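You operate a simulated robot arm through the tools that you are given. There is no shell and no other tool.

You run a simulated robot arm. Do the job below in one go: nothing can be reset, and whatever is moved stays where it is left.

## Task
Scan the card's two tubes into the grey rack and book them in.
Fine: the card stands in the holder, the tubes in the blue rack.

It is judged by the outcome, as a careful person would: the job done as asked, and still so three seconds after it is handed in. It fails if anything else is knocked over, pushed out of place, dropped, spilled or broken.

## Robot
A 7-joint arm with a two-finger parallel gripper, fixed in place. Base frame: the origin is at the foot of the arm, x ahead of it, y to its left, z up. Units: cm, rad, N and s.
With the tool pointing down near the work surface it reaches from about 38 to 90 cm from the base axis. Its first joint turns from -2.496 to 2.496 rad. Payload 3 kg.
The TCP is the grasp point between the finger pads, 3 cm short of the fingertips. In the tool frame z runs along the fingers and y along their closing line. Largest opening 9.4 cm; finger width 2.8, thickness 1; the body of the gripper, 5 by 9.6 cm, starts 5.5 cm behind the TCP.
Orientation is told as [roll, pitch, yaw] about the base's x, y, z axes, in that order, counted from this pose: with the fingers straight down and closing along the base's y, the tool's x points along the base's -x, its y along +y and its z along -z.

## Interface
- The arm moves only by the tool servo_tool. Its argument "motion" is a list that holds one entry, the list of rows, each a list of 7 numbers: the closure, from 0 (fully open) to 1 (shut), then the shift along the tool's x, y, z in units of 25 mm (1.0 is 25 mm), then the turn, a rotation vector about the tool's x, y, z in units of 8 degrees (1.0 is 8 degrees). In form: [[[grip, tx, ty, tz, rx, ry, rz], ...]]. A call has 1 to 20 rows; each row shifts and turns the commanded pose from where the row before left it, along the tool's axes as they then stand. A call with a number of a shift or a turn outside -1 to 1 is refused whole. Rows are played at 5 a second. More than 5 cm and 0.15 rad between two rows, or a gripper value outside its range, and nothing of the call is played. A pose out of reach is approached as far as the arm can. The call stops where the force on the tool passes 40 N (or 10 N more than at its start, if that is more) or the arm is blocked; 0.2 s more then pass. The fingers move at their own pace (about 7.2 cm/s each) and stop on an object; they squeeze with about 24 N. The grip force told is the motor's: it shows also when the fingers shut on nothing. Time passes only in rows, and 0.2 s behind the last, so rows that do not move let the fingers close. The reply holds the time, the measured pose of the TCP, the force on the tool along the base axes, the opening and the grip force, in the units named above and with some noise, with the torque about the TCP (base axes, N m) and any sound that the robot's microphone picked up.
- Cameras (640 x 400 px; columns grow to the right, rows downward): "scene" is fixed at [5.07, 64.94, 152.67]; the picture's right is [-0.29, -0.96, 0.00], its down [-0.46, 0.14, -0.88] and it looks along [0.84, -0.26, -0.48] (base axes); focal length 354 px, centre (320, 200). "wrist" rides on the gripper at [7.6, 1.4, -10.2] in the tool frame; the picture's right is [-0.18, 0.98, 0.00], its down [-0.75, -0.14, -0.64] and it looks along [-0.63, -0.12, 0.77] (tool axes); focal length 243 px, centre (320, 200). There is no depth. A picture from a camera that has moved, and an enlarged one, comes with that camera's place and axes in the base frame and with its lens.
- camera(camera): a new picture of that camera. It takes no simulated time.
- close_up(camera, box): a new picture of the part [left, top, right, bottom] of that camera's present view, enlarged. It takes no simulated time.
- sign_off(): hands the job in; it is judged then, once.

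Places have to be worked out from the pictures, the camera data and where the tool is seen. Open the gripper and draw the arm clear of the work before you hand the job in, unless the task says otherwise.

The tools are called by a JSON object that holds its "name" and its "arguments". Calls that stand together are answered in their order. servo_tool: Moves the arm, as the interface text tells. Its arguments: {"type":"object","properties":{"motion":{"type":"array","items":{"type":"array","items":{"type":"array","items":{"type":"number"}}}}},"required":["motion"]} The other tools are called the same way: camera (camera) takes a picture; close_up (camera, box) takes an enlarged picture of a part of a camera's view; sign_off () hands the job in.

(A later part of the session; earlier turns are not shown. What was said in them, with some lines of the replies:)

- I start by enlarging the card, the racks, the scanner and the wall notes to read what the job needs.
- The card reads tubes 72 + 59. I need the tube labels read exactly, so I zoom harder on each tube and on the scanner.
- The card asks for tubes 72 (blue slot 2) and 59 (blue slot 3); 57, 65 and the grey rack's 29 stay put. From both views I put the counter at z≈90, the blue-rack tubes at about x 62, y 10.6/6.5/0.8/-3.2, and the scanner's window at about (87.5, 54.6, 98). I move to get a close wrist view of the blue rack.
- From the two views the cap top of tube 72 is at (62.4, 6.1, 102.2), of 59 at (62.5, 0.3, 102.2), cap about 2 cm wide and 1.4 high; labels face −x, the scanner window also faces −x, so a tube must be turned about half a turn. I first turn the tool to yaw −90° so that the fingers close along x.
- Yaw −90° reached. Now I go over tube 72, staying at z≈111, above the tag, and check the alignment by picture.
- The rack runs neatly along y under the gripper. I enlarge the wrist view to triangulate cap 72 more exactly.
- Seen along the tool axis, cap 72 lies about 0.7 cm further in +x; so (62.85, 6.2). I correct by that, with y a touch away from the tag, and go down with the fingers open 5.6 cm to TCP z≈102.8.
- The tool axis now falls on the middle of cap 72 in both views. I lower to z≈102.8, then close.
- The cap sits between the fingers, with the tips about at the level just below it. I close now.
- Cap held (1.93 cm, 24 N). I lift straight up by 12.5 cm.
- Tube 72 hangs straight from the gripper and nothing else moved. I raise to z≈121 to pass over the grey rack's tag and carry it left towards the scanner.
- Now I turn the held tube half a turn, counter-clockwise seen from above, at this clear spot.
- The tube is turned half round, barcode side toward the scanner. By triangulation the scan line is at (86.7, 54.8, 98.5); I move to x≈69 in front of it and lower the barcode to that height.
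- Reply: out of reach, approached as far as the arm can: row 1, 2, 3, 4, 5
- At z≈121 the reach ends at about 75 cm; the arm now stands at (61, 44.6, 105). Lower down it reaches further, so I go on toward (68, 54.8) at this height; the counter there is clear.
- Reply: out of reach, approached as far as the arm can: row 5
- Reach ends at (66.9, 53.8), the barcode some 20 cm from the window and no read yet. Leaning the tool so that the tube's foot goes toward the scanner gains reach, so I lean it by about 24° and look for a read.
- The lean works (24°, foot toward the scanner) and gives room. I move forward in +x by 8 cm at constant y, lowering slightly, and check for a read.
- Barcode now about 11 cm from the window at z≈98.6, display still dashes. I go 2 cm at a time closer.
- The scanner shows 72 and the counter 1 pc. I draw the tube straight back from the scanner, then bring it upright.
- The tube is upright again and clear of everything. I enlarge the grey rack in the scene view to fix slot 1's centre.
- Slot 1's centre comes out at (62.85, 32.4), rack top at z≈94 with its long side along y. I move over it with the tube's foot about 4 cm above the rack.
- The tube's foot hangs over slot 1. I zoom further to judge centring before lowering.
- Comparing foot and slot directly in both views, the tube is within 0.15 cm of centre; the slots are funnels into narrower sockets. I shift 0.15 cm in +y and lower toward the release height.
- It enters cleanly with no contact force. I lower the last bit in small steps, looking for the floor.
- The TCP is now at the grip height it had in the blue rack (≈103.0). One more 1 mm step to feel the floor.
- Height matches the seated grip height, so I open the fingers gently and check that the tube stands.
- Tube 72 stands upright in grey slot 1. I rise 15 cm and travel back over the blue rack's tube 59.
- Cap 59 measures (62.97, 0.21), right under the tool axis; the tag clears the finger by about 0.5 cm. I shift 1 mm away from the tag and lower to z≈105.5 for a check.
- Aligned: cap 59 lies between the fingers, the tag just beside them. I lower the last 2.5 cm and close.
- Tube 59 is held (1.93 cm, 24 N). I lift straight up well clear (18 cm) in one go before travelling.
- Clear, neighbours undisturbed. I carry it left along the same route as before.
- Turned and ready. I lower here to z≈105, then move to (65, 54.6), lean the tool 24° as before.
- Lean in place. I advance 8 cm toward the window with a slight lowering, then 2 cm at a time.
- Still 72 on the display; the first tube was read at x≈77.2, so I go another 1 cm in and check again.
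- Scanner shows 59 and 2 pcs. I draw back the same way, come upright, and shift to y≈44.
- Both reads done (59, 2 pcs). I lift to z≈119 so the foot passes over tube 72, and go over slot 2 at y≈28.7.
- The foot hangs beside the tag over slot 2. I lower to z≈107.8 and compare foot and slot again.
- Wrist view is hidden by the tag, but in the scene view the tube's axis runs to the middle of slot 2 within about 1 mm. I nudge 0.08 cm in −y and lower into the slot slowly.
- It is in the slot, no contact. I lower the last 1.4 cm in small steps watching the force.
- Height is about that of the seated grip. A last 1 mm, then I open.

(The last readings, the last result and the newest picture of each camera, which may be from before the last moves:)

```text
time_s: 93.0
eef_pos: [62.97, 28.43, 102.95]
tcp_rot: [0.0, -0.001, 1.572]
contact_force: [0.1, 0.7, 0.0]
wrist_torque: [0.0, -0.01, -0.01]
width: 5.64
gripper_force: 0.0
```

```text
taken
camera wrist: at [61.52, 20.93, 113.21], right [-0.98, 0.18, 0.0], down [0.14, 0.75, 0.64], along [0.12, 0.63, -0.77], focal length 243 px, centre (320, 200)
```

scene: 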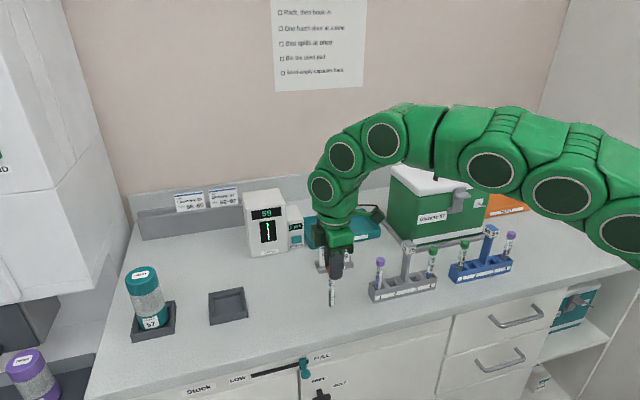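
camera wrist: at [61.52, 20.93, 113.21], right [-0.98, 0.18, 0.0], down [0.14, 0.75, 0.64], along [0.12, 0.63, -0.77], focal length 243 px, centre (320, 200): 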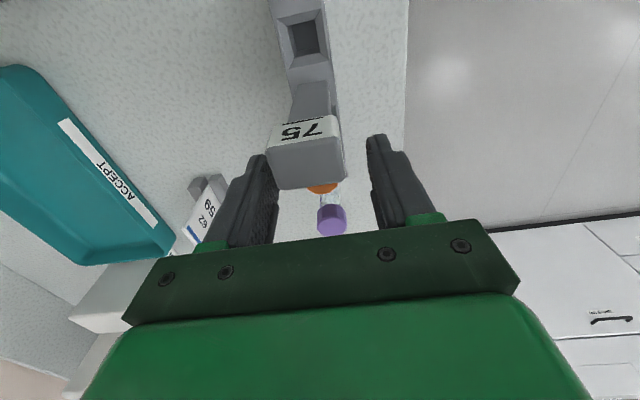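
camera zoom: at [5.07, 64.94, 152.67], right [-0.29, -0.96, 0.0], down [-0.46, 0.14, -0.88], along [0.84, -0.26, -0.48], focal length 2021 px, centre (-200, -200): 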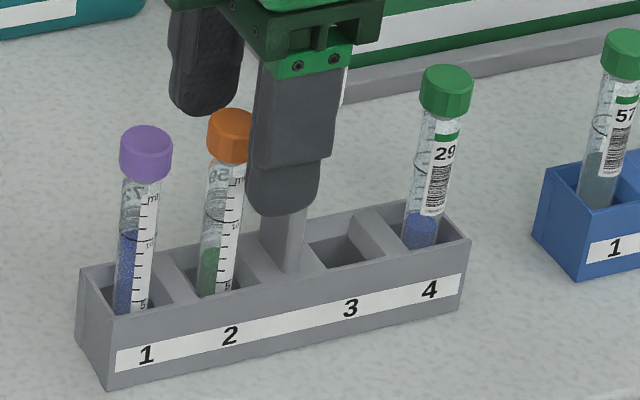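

Both tubes stand seated in grey slots 1 and 2. I rise, move left to a clear spot, close the fingers and turn back to yaw −90° (so the wrist camera stays away from the card) ready to press BOOK IN.

{"name": "servo_tool", "arguments": {"motion": [[[0.4, 0, 0, -0.4, 0, 0, 0], [0.4, 0, 0, -0.6, 0, 0, 0], [0.4, 0, 0, -1, 0, 0, 0], [0.4, 0, 0, -1, 0, 0, 0], [0.4, 0, 0, -1, 0, 0, 0], [0.4, 0, 0, -1, 0, 0, 0], [0.4, 0, 0, -1, 0, 0, 0], [1, -0.9, 0.15, 0, 0, 0, 0], [1, -0.9, 0.15, 0, 0, 0, 0], [1, -0.9, 0.15, 0, 0, 0, 0], [1, -0.9, 0.15, 0, 0, 0, 0], [1, -0.9, 0.15, 0, 0, 0, 0], [1, -0.9, 0.15, 0, 0, 0, 0], [1, -0.9, 0.15, 0, 0, 0, 0], [1, 0, 0, 0, 0, 0, 0]]]}}

{"name": "servo_tool", "arguments": {"motion": [[[1, 0, 0, 0, 0, 0, 1], [1, 0, 0, 0, 0, 0, 1], [1, 0, 0, 0, 0, 0, 1], [1, 0, 0, 0, 0, 0, 1], [1, 0, 0, 0, 0, 0, 1], [1, 0, 0, 0, 0, 0, 1], [1, 0, 0, 0, 0, 0, 1], [1, 0, 0, 0, 0, 0, 1], [1, 0, 0, 0, 0, 0, 1], [1, 0, 0, 0, 0, 0, 1], [1, 0, 0, 0, 0, 0, 1], [1, 0, 0, 0, 0, 0, 1], [1, 0, 0, 0, 0, 0, 1], [1, 0, 0, 0, 0, 0, 1], [1, 0, 0, 0, 0, 0, 1], [1, 0, 0, 0, 0, 0, 1], [1, 0, 0, 0, 0, 0, 1], [1, 0, 0, 0, 0, 0, 1], [1, 0, 0, 0, 0, 0, 1], [1, 0, 0, 0, 0, 0, 1]]]}}

{"name": "servo_tool", "arguments": {"motion": [[[1, 0, 0, 0, 0, 0, 0.85], [1, 0, 0, 0, 0, 0, 0.85], [1, 0, 0, 0, 0, 0, 0.8], [1, 0, 0, 0, 0, 0, 0]]]}}

{"name": "camera", "arguments": {"camera": "scene"}}

{"name": "close_up", "arguments": {"camera": "scene", "box": [240, 185, 320, 265]}}

```text
time_s: 96.2
eef_pos: [60.25, 44.35, 117.94]
tcp_rot: [0.0, -0.001, 1.572]
contact_force: [-0.5, 1.4, -0.2]
wrist_torque: [0.03, -0.01, -0.01]
width: 0.02
gripper_force: 24.0
```

```text
time_s: 100.4
eef_pos: [60.27, 44.37, 117.85]
tcp_rot: [0.0, -0.001, -1.223]
contact_force: [-0.4, 0.5, 0.4]
wrist_torque: [0.0, 0.0, -0.01]
width: 0.0
gripper_force: 24.7
```

```text
time_s: 101.4
eef_pos: [60.34, 44.36, 117.78]
tcp_rot: [0.0, -0.001, -1.572]
contact_force: [-0.3, -0.1, 0.0]
wrist_torque: [0.02, 0.0, 0.01]
width: 0.0
gripper_force: 24.1
```

```text
taken
```

scene: 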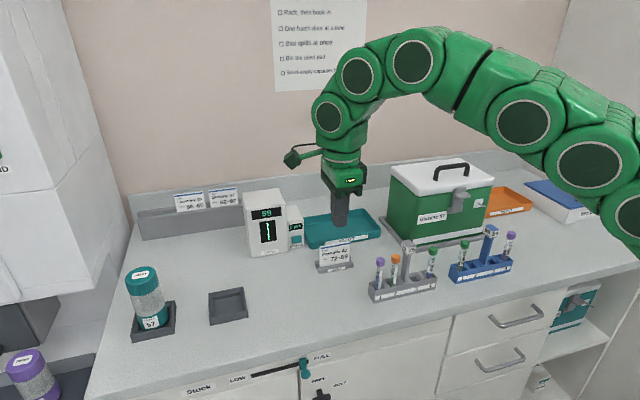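

```text
5.00 times, centred on (280, 225) of scene
camera zoom: at [5.07, 64.94, 152.67], right [-0.29, -0.96, 0.0], down [-0.46, 0.14, -0.88], along [0.84, -0.26, -0.48], focal length 1769 px, centre (520, 75)
```

zoom: 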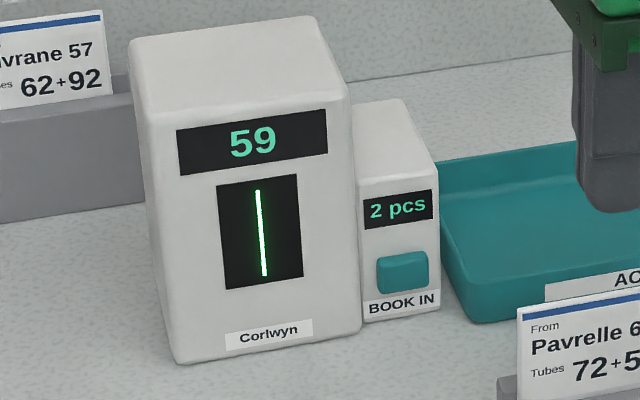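

Counter shows 2 pcs. I lower at this spot to z≈103, go to y≈47 and lean the tool 45° so the closed fingertips point forward and down at the button.

{"name": "servo_tool", "arguments": {"motion": [[[1, 0.35, 0, 0.74, 0, 0, 0], [1, 0.35, 0, 0.74, 0, 0, 0], [1, 0.35, 0, 0.74, 0, 0, 0], [1, 0, 0, 0.74, 0, 0, 0], [1, 0, 0, 0.74, 0, 0, 0], [1, 0, 0, 0.74, 0, 0, 0], [1, 0, 0, 0.74, 0, 0, 0], [1, 0, 0, 0.74, 0, 0, 0], [1, 0, 0, 0, -1, 0, 0], [1, 0, 0, 0, -1, 0, 0], [1, 0, 0, 0, -1, 0, 0], [1, 0, 0, 0, -1, 0, 0], [1, 0, 0, 0, -1, 0, 0], [1, 0, 0, 0, -0.625, 0, 0], [1, 0, 0, 0, 0, 0, 0]]]}}

{"name": "camera", "arguments": {"camera": "wrist"}}

{"name": "camera", "arguments": {"camera": "scene"}}

```text
time_s: 104.6
eef_pos: [60.23, 46.91, 103.18]
tcp_rot: [0.786, 0.001, -1.571]
contact_force: [0.2, -0.2, 0.2]
wrist_torque: [-0.03, -0.02, 0.01]
width: 0.01
gripper_force: 24.3
```

```text
taken
camera wrist: at [54.03, 54.52, 111.33], right [0.69, -0.18, 0.7], down [-0.55, -0.75, 0.35], along [0.46, -0.63, -0.63], focal length 243 px, centre (320, 200)
```

wrist: 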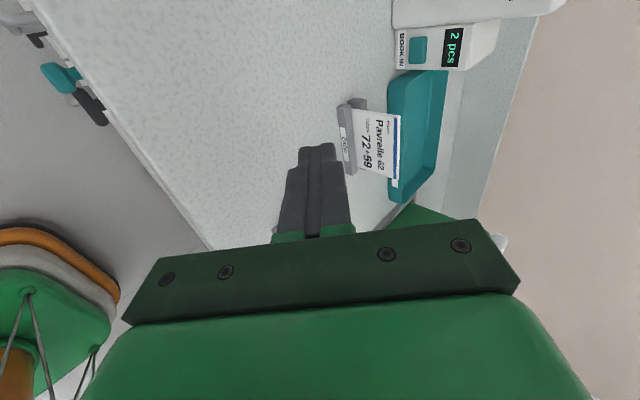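

```text
taken
```

scene: 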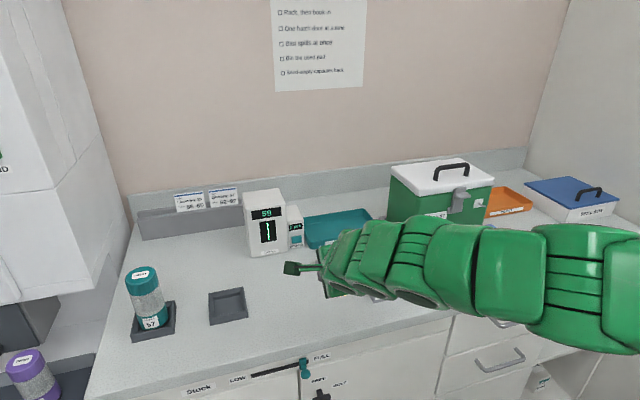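

The tool leans 45° with fingers forward; the button triangulates at about (86.5, 47, 94.5). I advance along y≈47 most of the way, then look again.

{"name": "servo_tool", "arguments": {"motion": [[[1, 0.02, 0.3677, 0.7636, 0, 0, 0], [1, 0.02, 0.3677, 0.7636, 0, 0, 0], [1, 0, 0.3677, 0.7636, 0, 0, 0], [1, 0, 0.3677, 0.7636, 0, 0, 0], [1, 0, 0.3677, 0.7636, 0, 0, 0], [1, 0, 0.3677, 0.7636, 0, 0, 0], [1, 0, 0.3677, 0.7636, 0, 0, 0], [1, 0, 0, 0, 0, 0, 0]]]}}

{"name": "camera", "arguments": {"camera": "wrist"}}

{"name": "camera", "arguments": {"camera": "scene"}}

```text
time_s: 106.4
eef_pos: [74.26, 47.05, 98.26]
tcp_rot: [0.786, -0.002, -1.57]
contact_force: [0.6, 0.1, -0.2]
wrist_torque: [0.01, 0.02, 0.01]
width: 0.0
gripper_force: 24.4
```

```text
taken
camera wrist: at [68.0, 54.63, 106.56], right [0.7, -0.18, 0.69], down [-0.55, -0.75, 0.35], along [0.46, -0.63, -0.63], focal length 243 px, centre (320, 200)
```

wrist: 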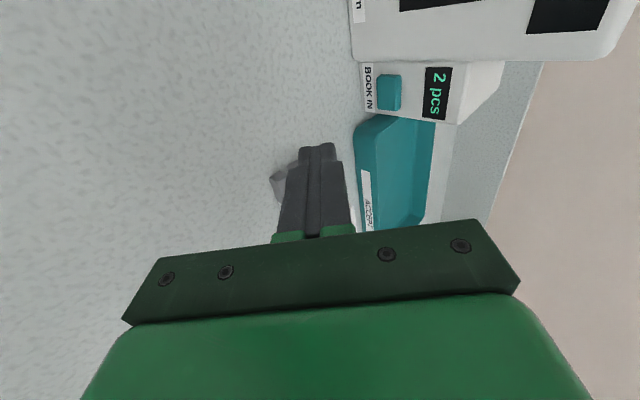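

```text
taken
```

scene: 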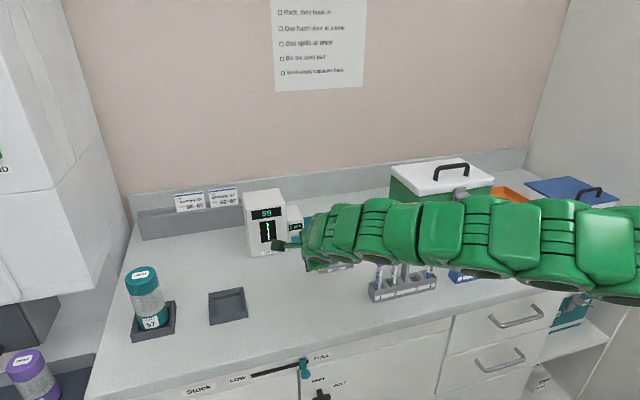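

The button now triangulates at (87.3, 47.0, 93.8); the forearm is about 10 cm above the racks. I go on to within about 2 cm of the button, dropping to TCP z≈95.2.

{"name": "servo_tool", "arguments": {"motion": [[[1, 0, 0.3535, 0.778, 0, 0, 0], [1, 0, 0.3535, 0.778, 0, 0, 0], [1, 0, 0.3535, 0.778, 0, 0, 0], [1, 0, 0.3535, 0.778, 0, 0, 0], [1, 0, 0, 0, 0, 0, 0]]]}}

{"name": "camera", "arguments": {"camera": "wrist"}}

{"name": "close_up", "arguments": {"camera": "scene", "box": [240, 180, 440, 310]}}

```text
time_s: 107.6
eef_pos: [82.1, 47.12, 95.45]
tcp_rot: [0.787, 0.0, -1.57]
contact_force: [-0.1, 0.2, -0.3]
wrist_torque: [0.04, -0.01, -0.01]
width: 0.0
gripper_force: 23.7
```

```text
taken
camera wrist: at [75.89, 54.66, 103.69], right [0.69, -0.18, 0.7], down [-0.55, -0.75, 0.35], along [0.46, -0.63, -0.63], focal length 243 px, centre (320, 200)
```

wrist: 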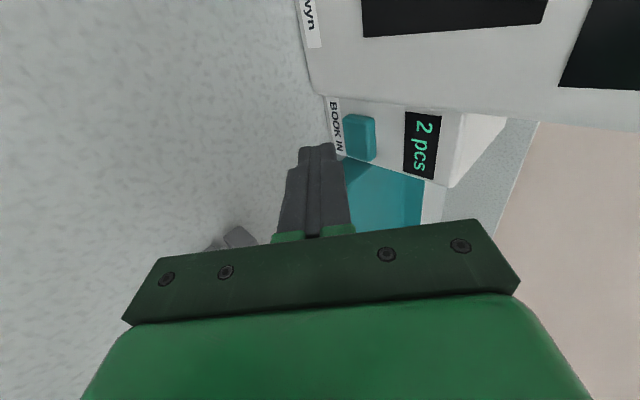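

```text
3.08 times, centred on (340, 245) of scene
camera zoom: at [5.07, 64.94, 152.67], right [-0.29, -0.96, 0.0], down [-0.46, 0.14, -0.88], along [0.84, -0.26, -0.48], focal length 1088 px, centre (258, 62)
```

zoom: 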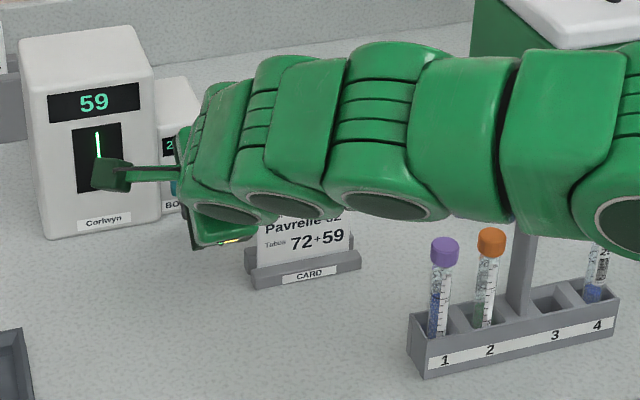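

Button face at about (87.5, 47.0, 93.75), fingertip corner at about x 84.9, z 94.0 in line with it. I advance 2 cm, then in 0.4 cm steps with a look at force and sound.

{"name": "servo_tool", "arguments": {"motion": [[[1, 0, 0.283, 0.283, 0, 0, 0], [1, 0, 0.283, 0.283, 0, 0, 0], [1, 0, 0, 0, 0, 0, 0]]]}}

{"name": "servo_tool", "arguments": {"motion": [[[1, 0, 0.113, 0.113, 0, 0, 0], [1, 0, 0, 0, 0, 0, 0]]]}}

{"name": "camera", "arguments": {"camera": "wrist"}}

```text
time_s: 108.4
eef_pos: [84.24, 46.99, 95.29]
tcp_rot: [0.784, -0.001, -1.571]
contact_force: [0.5, 0.5, -1.0]
wrist_torque: [0.0, 0.02, -0.01]
width: 0.0
gripper_force: 24.0
```

```text
time_s: 109.0
eef_pos: [84.58, 47.07, 95.34]
tcp_rot: [0.786, -0.001, -1.572]
contact_force: [-0.6, -0.4, 0.4]
wrist_torque: [-0.03, -0.02, -0.03]
width: 0.01
gripper_force: 23.4
```

```text
taken
camera wrist: at [78.36, 54.61, 103.63], right [0.69, -0.18, 0.7], down [-0.55, -0.75, 0.35], along [0.46, -0.63, -0.63], focal length 243 px, centre (320, 200)
```

wrist: 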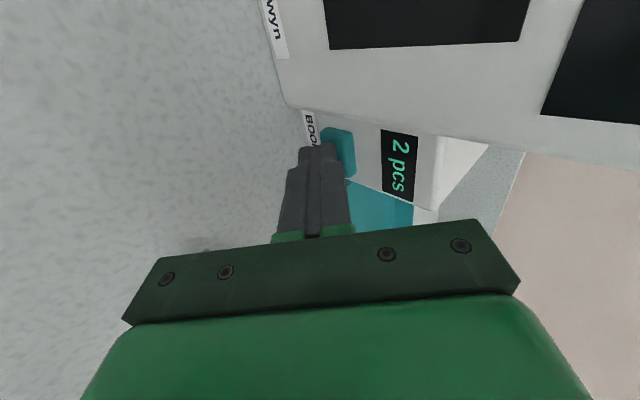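

The tip is just short of the button, no force yet. I keep on in small steps.

{"name": "servo_tool", "arguments": {"motion": [[[1, 0, 0.113, 0.113, 0, 0, 0], [1, 0, 0, 0, 0, 0, 0]]]}}

{"name": "servo_tool", "arguments": {"motion": [[[1, 0, 0.085, 0.085, 0, 0, 0], [1, 0, 0, 0, 0, 0, 0]]]}}

{"name": "camera", "arguments": {"camera": "wrist"}}

```text
time_s: 109.6
eef_pos: [85.12, 47.06, 95.2]
tcp_rot: [0.785, 0.0, -1.571]
contact_force: [-9.1, -3.9, 3.4]
wrist_torque: [-0.03, 0.04, -0.08]
width: 0.0
gripper_force: 24.5
heard: click
```

```text
time_s: 110.2
eef_pos: [85.25, 47.2, 95.15]
tcp_rot: [0.783, -0.001, -1.569]
contact_force: [-21.4, -2.0, 2.9]
wrist_torque: [0.0, 0.26, -0.06]
width: 0.01
gripper_force: 24.2
```

```text
taken
camera wrist: at [78.99, 54.76, 103.48], right [0.7, -0.18, 0.69], down [-0.55, -0.75, 0.35], along [0.46, -0.63, -0.63], focal length 243 px, centre (320, 200)
```

wrist: 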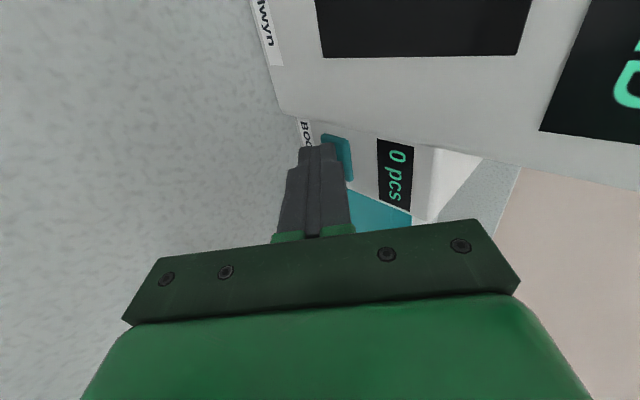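

A click, and the counter went from 2 pcs to 0 pcs: the batch was taken. I back off straight away along −x and read the displays.

{"name": "servo_tool", "arguments": {"motion": [[[1, 0, -0.283, -0.283, 0, 0, 0], [1, 0, -0.566, -0.566, 0, 0, 0], [1, 0, -0.566, -0.566, 0, 0, 0], [1, 0, -0.3535, -0.778, 0, 0, 0], [1, 0, -0.3535, -0.778, 0, 0, 0], [1, 0, -0.3535, -0.778, 0, 0, 0], [1, 0, -0.3535, -0.778, 0, 0, 0], [1, 0, 0, 0, 0, 0, 0]]]}}

{"name": "camera", "arguments": {"camera": "wrist"}}

{"name": "close_up", "arguments": {"camera": "scene", "box": [230, 180, 330, 280]}}

```text
time_s: 112.0
eef_pos: [72.31, 47.16, 98.17]
tcp_rot: [0.787, 0.001, -1.571]
contact_force: [-0.3, 0.4, -0.3]
wrist_torque: [0.0, 0.0, -0.01]
width: 0.0
gripper_force: 23.8
```

```text
taken
camera wrist: at [66.1, 54.72, 106.5], right [0.69, -0.18, 0.7], down [-0.55, -0.75, 0.35], along [0.46, -0.63, -0.63], focal length 243 px, centre (320, 200)
```

wrist: 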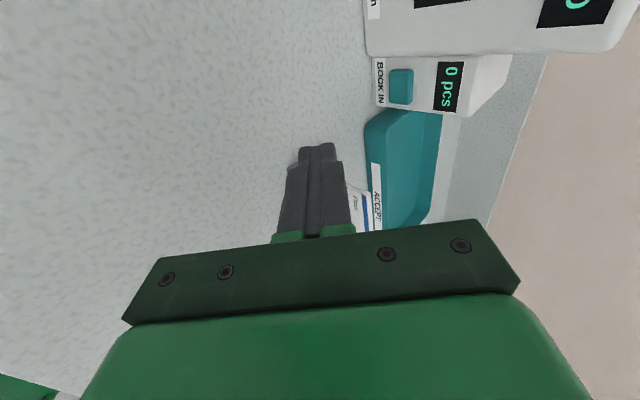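

```text
4.00 times, centred on (280, 230) of scene
camera zoom: at [5.07, 64.94, 152.67], right [-0.29, -0.96, 0.0], down [-0.46, 0.14, -0.88], along [0.84, -0.26, -0.48], focal length 1415 px, centre (480, 80)
```

zoom: 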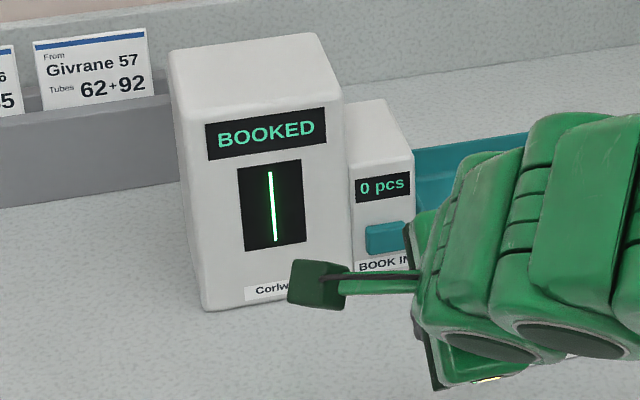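

The scanner shows BOOKED. I draw back the way I came, come upright and rise, opening the gripper.

{"name": "servo_tool", "arguments": {"motion": [[[1, 0, -0.3677, -0.7636, 0, 0, 0], [1, 0, -0.3677, -0.7636, 0, 0, 0], [1, 0, -0.3677, -0.7636, 0, 0, 0], [1, 0, -0.3677, -0.7636, 0, 0, 0], [1, 0, -0.3677, -0.7636, 0, 0, 0], [1, 0, -0.3677, -0.7636, 0, 0, 0], [1, 0, 0, 0, 1, 0, 0], [1, 0, 0, 0, 1, 0, 0], [1, 0, 0, 0, 1, 0, 0], [1, 0, 0, 0, 1, 0, 0], [1, 0, 0, 0, 1, 0, 0], [1, 0, 0, 0, 0.625, 0, 0], [1, 0, 0, 0, 0, 0, 0]]]}}

{"name": "servo_tool", "arguments": {"motion": [[[0.6, 0, -0.6, -0.9, 0, 0, 0], [0.3, 0, -0.6, -0.9, 0, 0, 0], [0, 0, -0.6, -0.9, 0, 0, 0], [0, 0, -0.6, -0.9, 0, 0, 0], [0, 0, -0.6, -0.9, 0, 0, 0], [0, 0, -0.6, -0.9, 0, 0, 0], [0, 0, -0.6, -0.9, 0, 0, 0], [0, 0, -0.6, -0.9, 0, 0, 0], [0, 0, -0.6, -0.6, 0, 0, 0], [0, 0, -0.6, -0.6, 0, 0, 0], [0, 0, 0, 0, 0, 0, 0], [0, 0, 0, 0, 0, 0, 0]]]}}

{"name": "camera", "arguments": {"camera": "scene"}}

{"name": "close_up", "arguments": {"camera": "scene", "box": [360, 215, 530, 310]}}

{"name": "close_up", "arguments": {"camera": "scene", "box": [230, 180, 370, 280]}}

```text
time_s: 114.8
eef_pos: [60.36, 46.94, 102.53]
tcp_rot: [-0.004, -0.002, -1.571]
contact_force: [0.3, -0.6, 0.6]
wrist_torque: [0.0, 0.01, -0.01]
width: 0.0
gripper_force: 23.7
```

```text
time_s: 117.4
eef_pos: [45.27, 47.14, 123.4]
tcp_rot: [0.0, 0.0, -1.571]
contact_force: [-0.9, -0.4, -0.3]
wrist_torque: [0.0, 0.0, -0.02]
width: 9.43
gripper_force: 0.1
```

```text
taken
```

scene: 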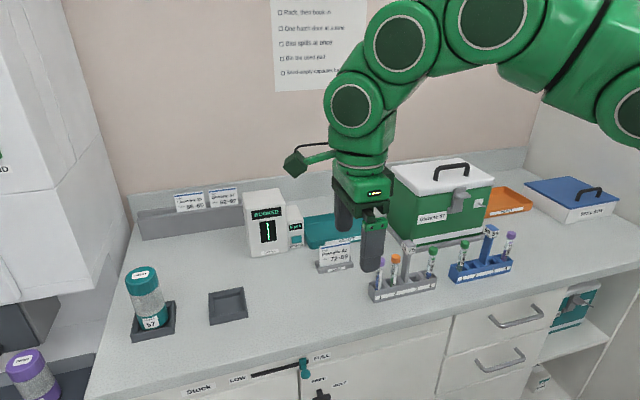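

```text
3.76 times, centred on (445, 262) of scene
camera zoom: at [5.07, 64.94, 152.67], right [-0.29, -0.96, 0.0], down [-0.46, 0.14, -0.88], along [0.84, -0.26, -0.48], focal length 1332 px, centre (-151, -35)
```

zoom: 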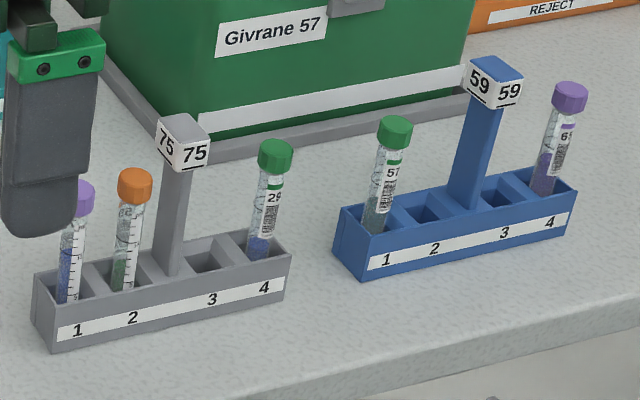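

```text
4.00 times, centred on (300, 230) of scene
camera zoom: at [5.07, 64.94, 152.67], right [-0.29, -0.96, 0.0], down [-0.46, 0.14, -0.88], along [0.84, -0.26, -0.48], focal length 1415 px, centre (400, 80)
```

zoom: 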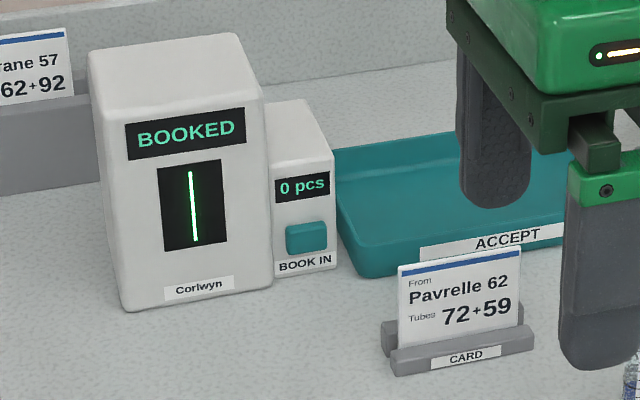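

BOOKED is shown, tubes 72 and 59 stand in grey slots 1 and 2, and the card, scanner, racks and other tubes are where they were. The gripper is open and clear, so I hand the job in.

{"name": "sign_off", "arguments": {}}

```text
The job is handed in.
```

Tubes 72 and 59 from the card are scanned, standing in the grey rack, and booked in.

- **Scanning:** the scanner read 72 and then 59, and the counter went to 2 pcs.
- **Racking:** 72 is in grey slot 1 and 59 in slot 2, both upright. Tube 29 stayed in slot 4.
- **Booking in:** I pressed BOOK IN once after both tubes were racked. The scanner showed BOOKED and the counter went back to 0 pcs.

In the last pictures nothing else had moved: the card is still in its holder, and tubes 57 and 65 are in the blue rack. I handed the job in with the gripper open and the arm clear of the work.
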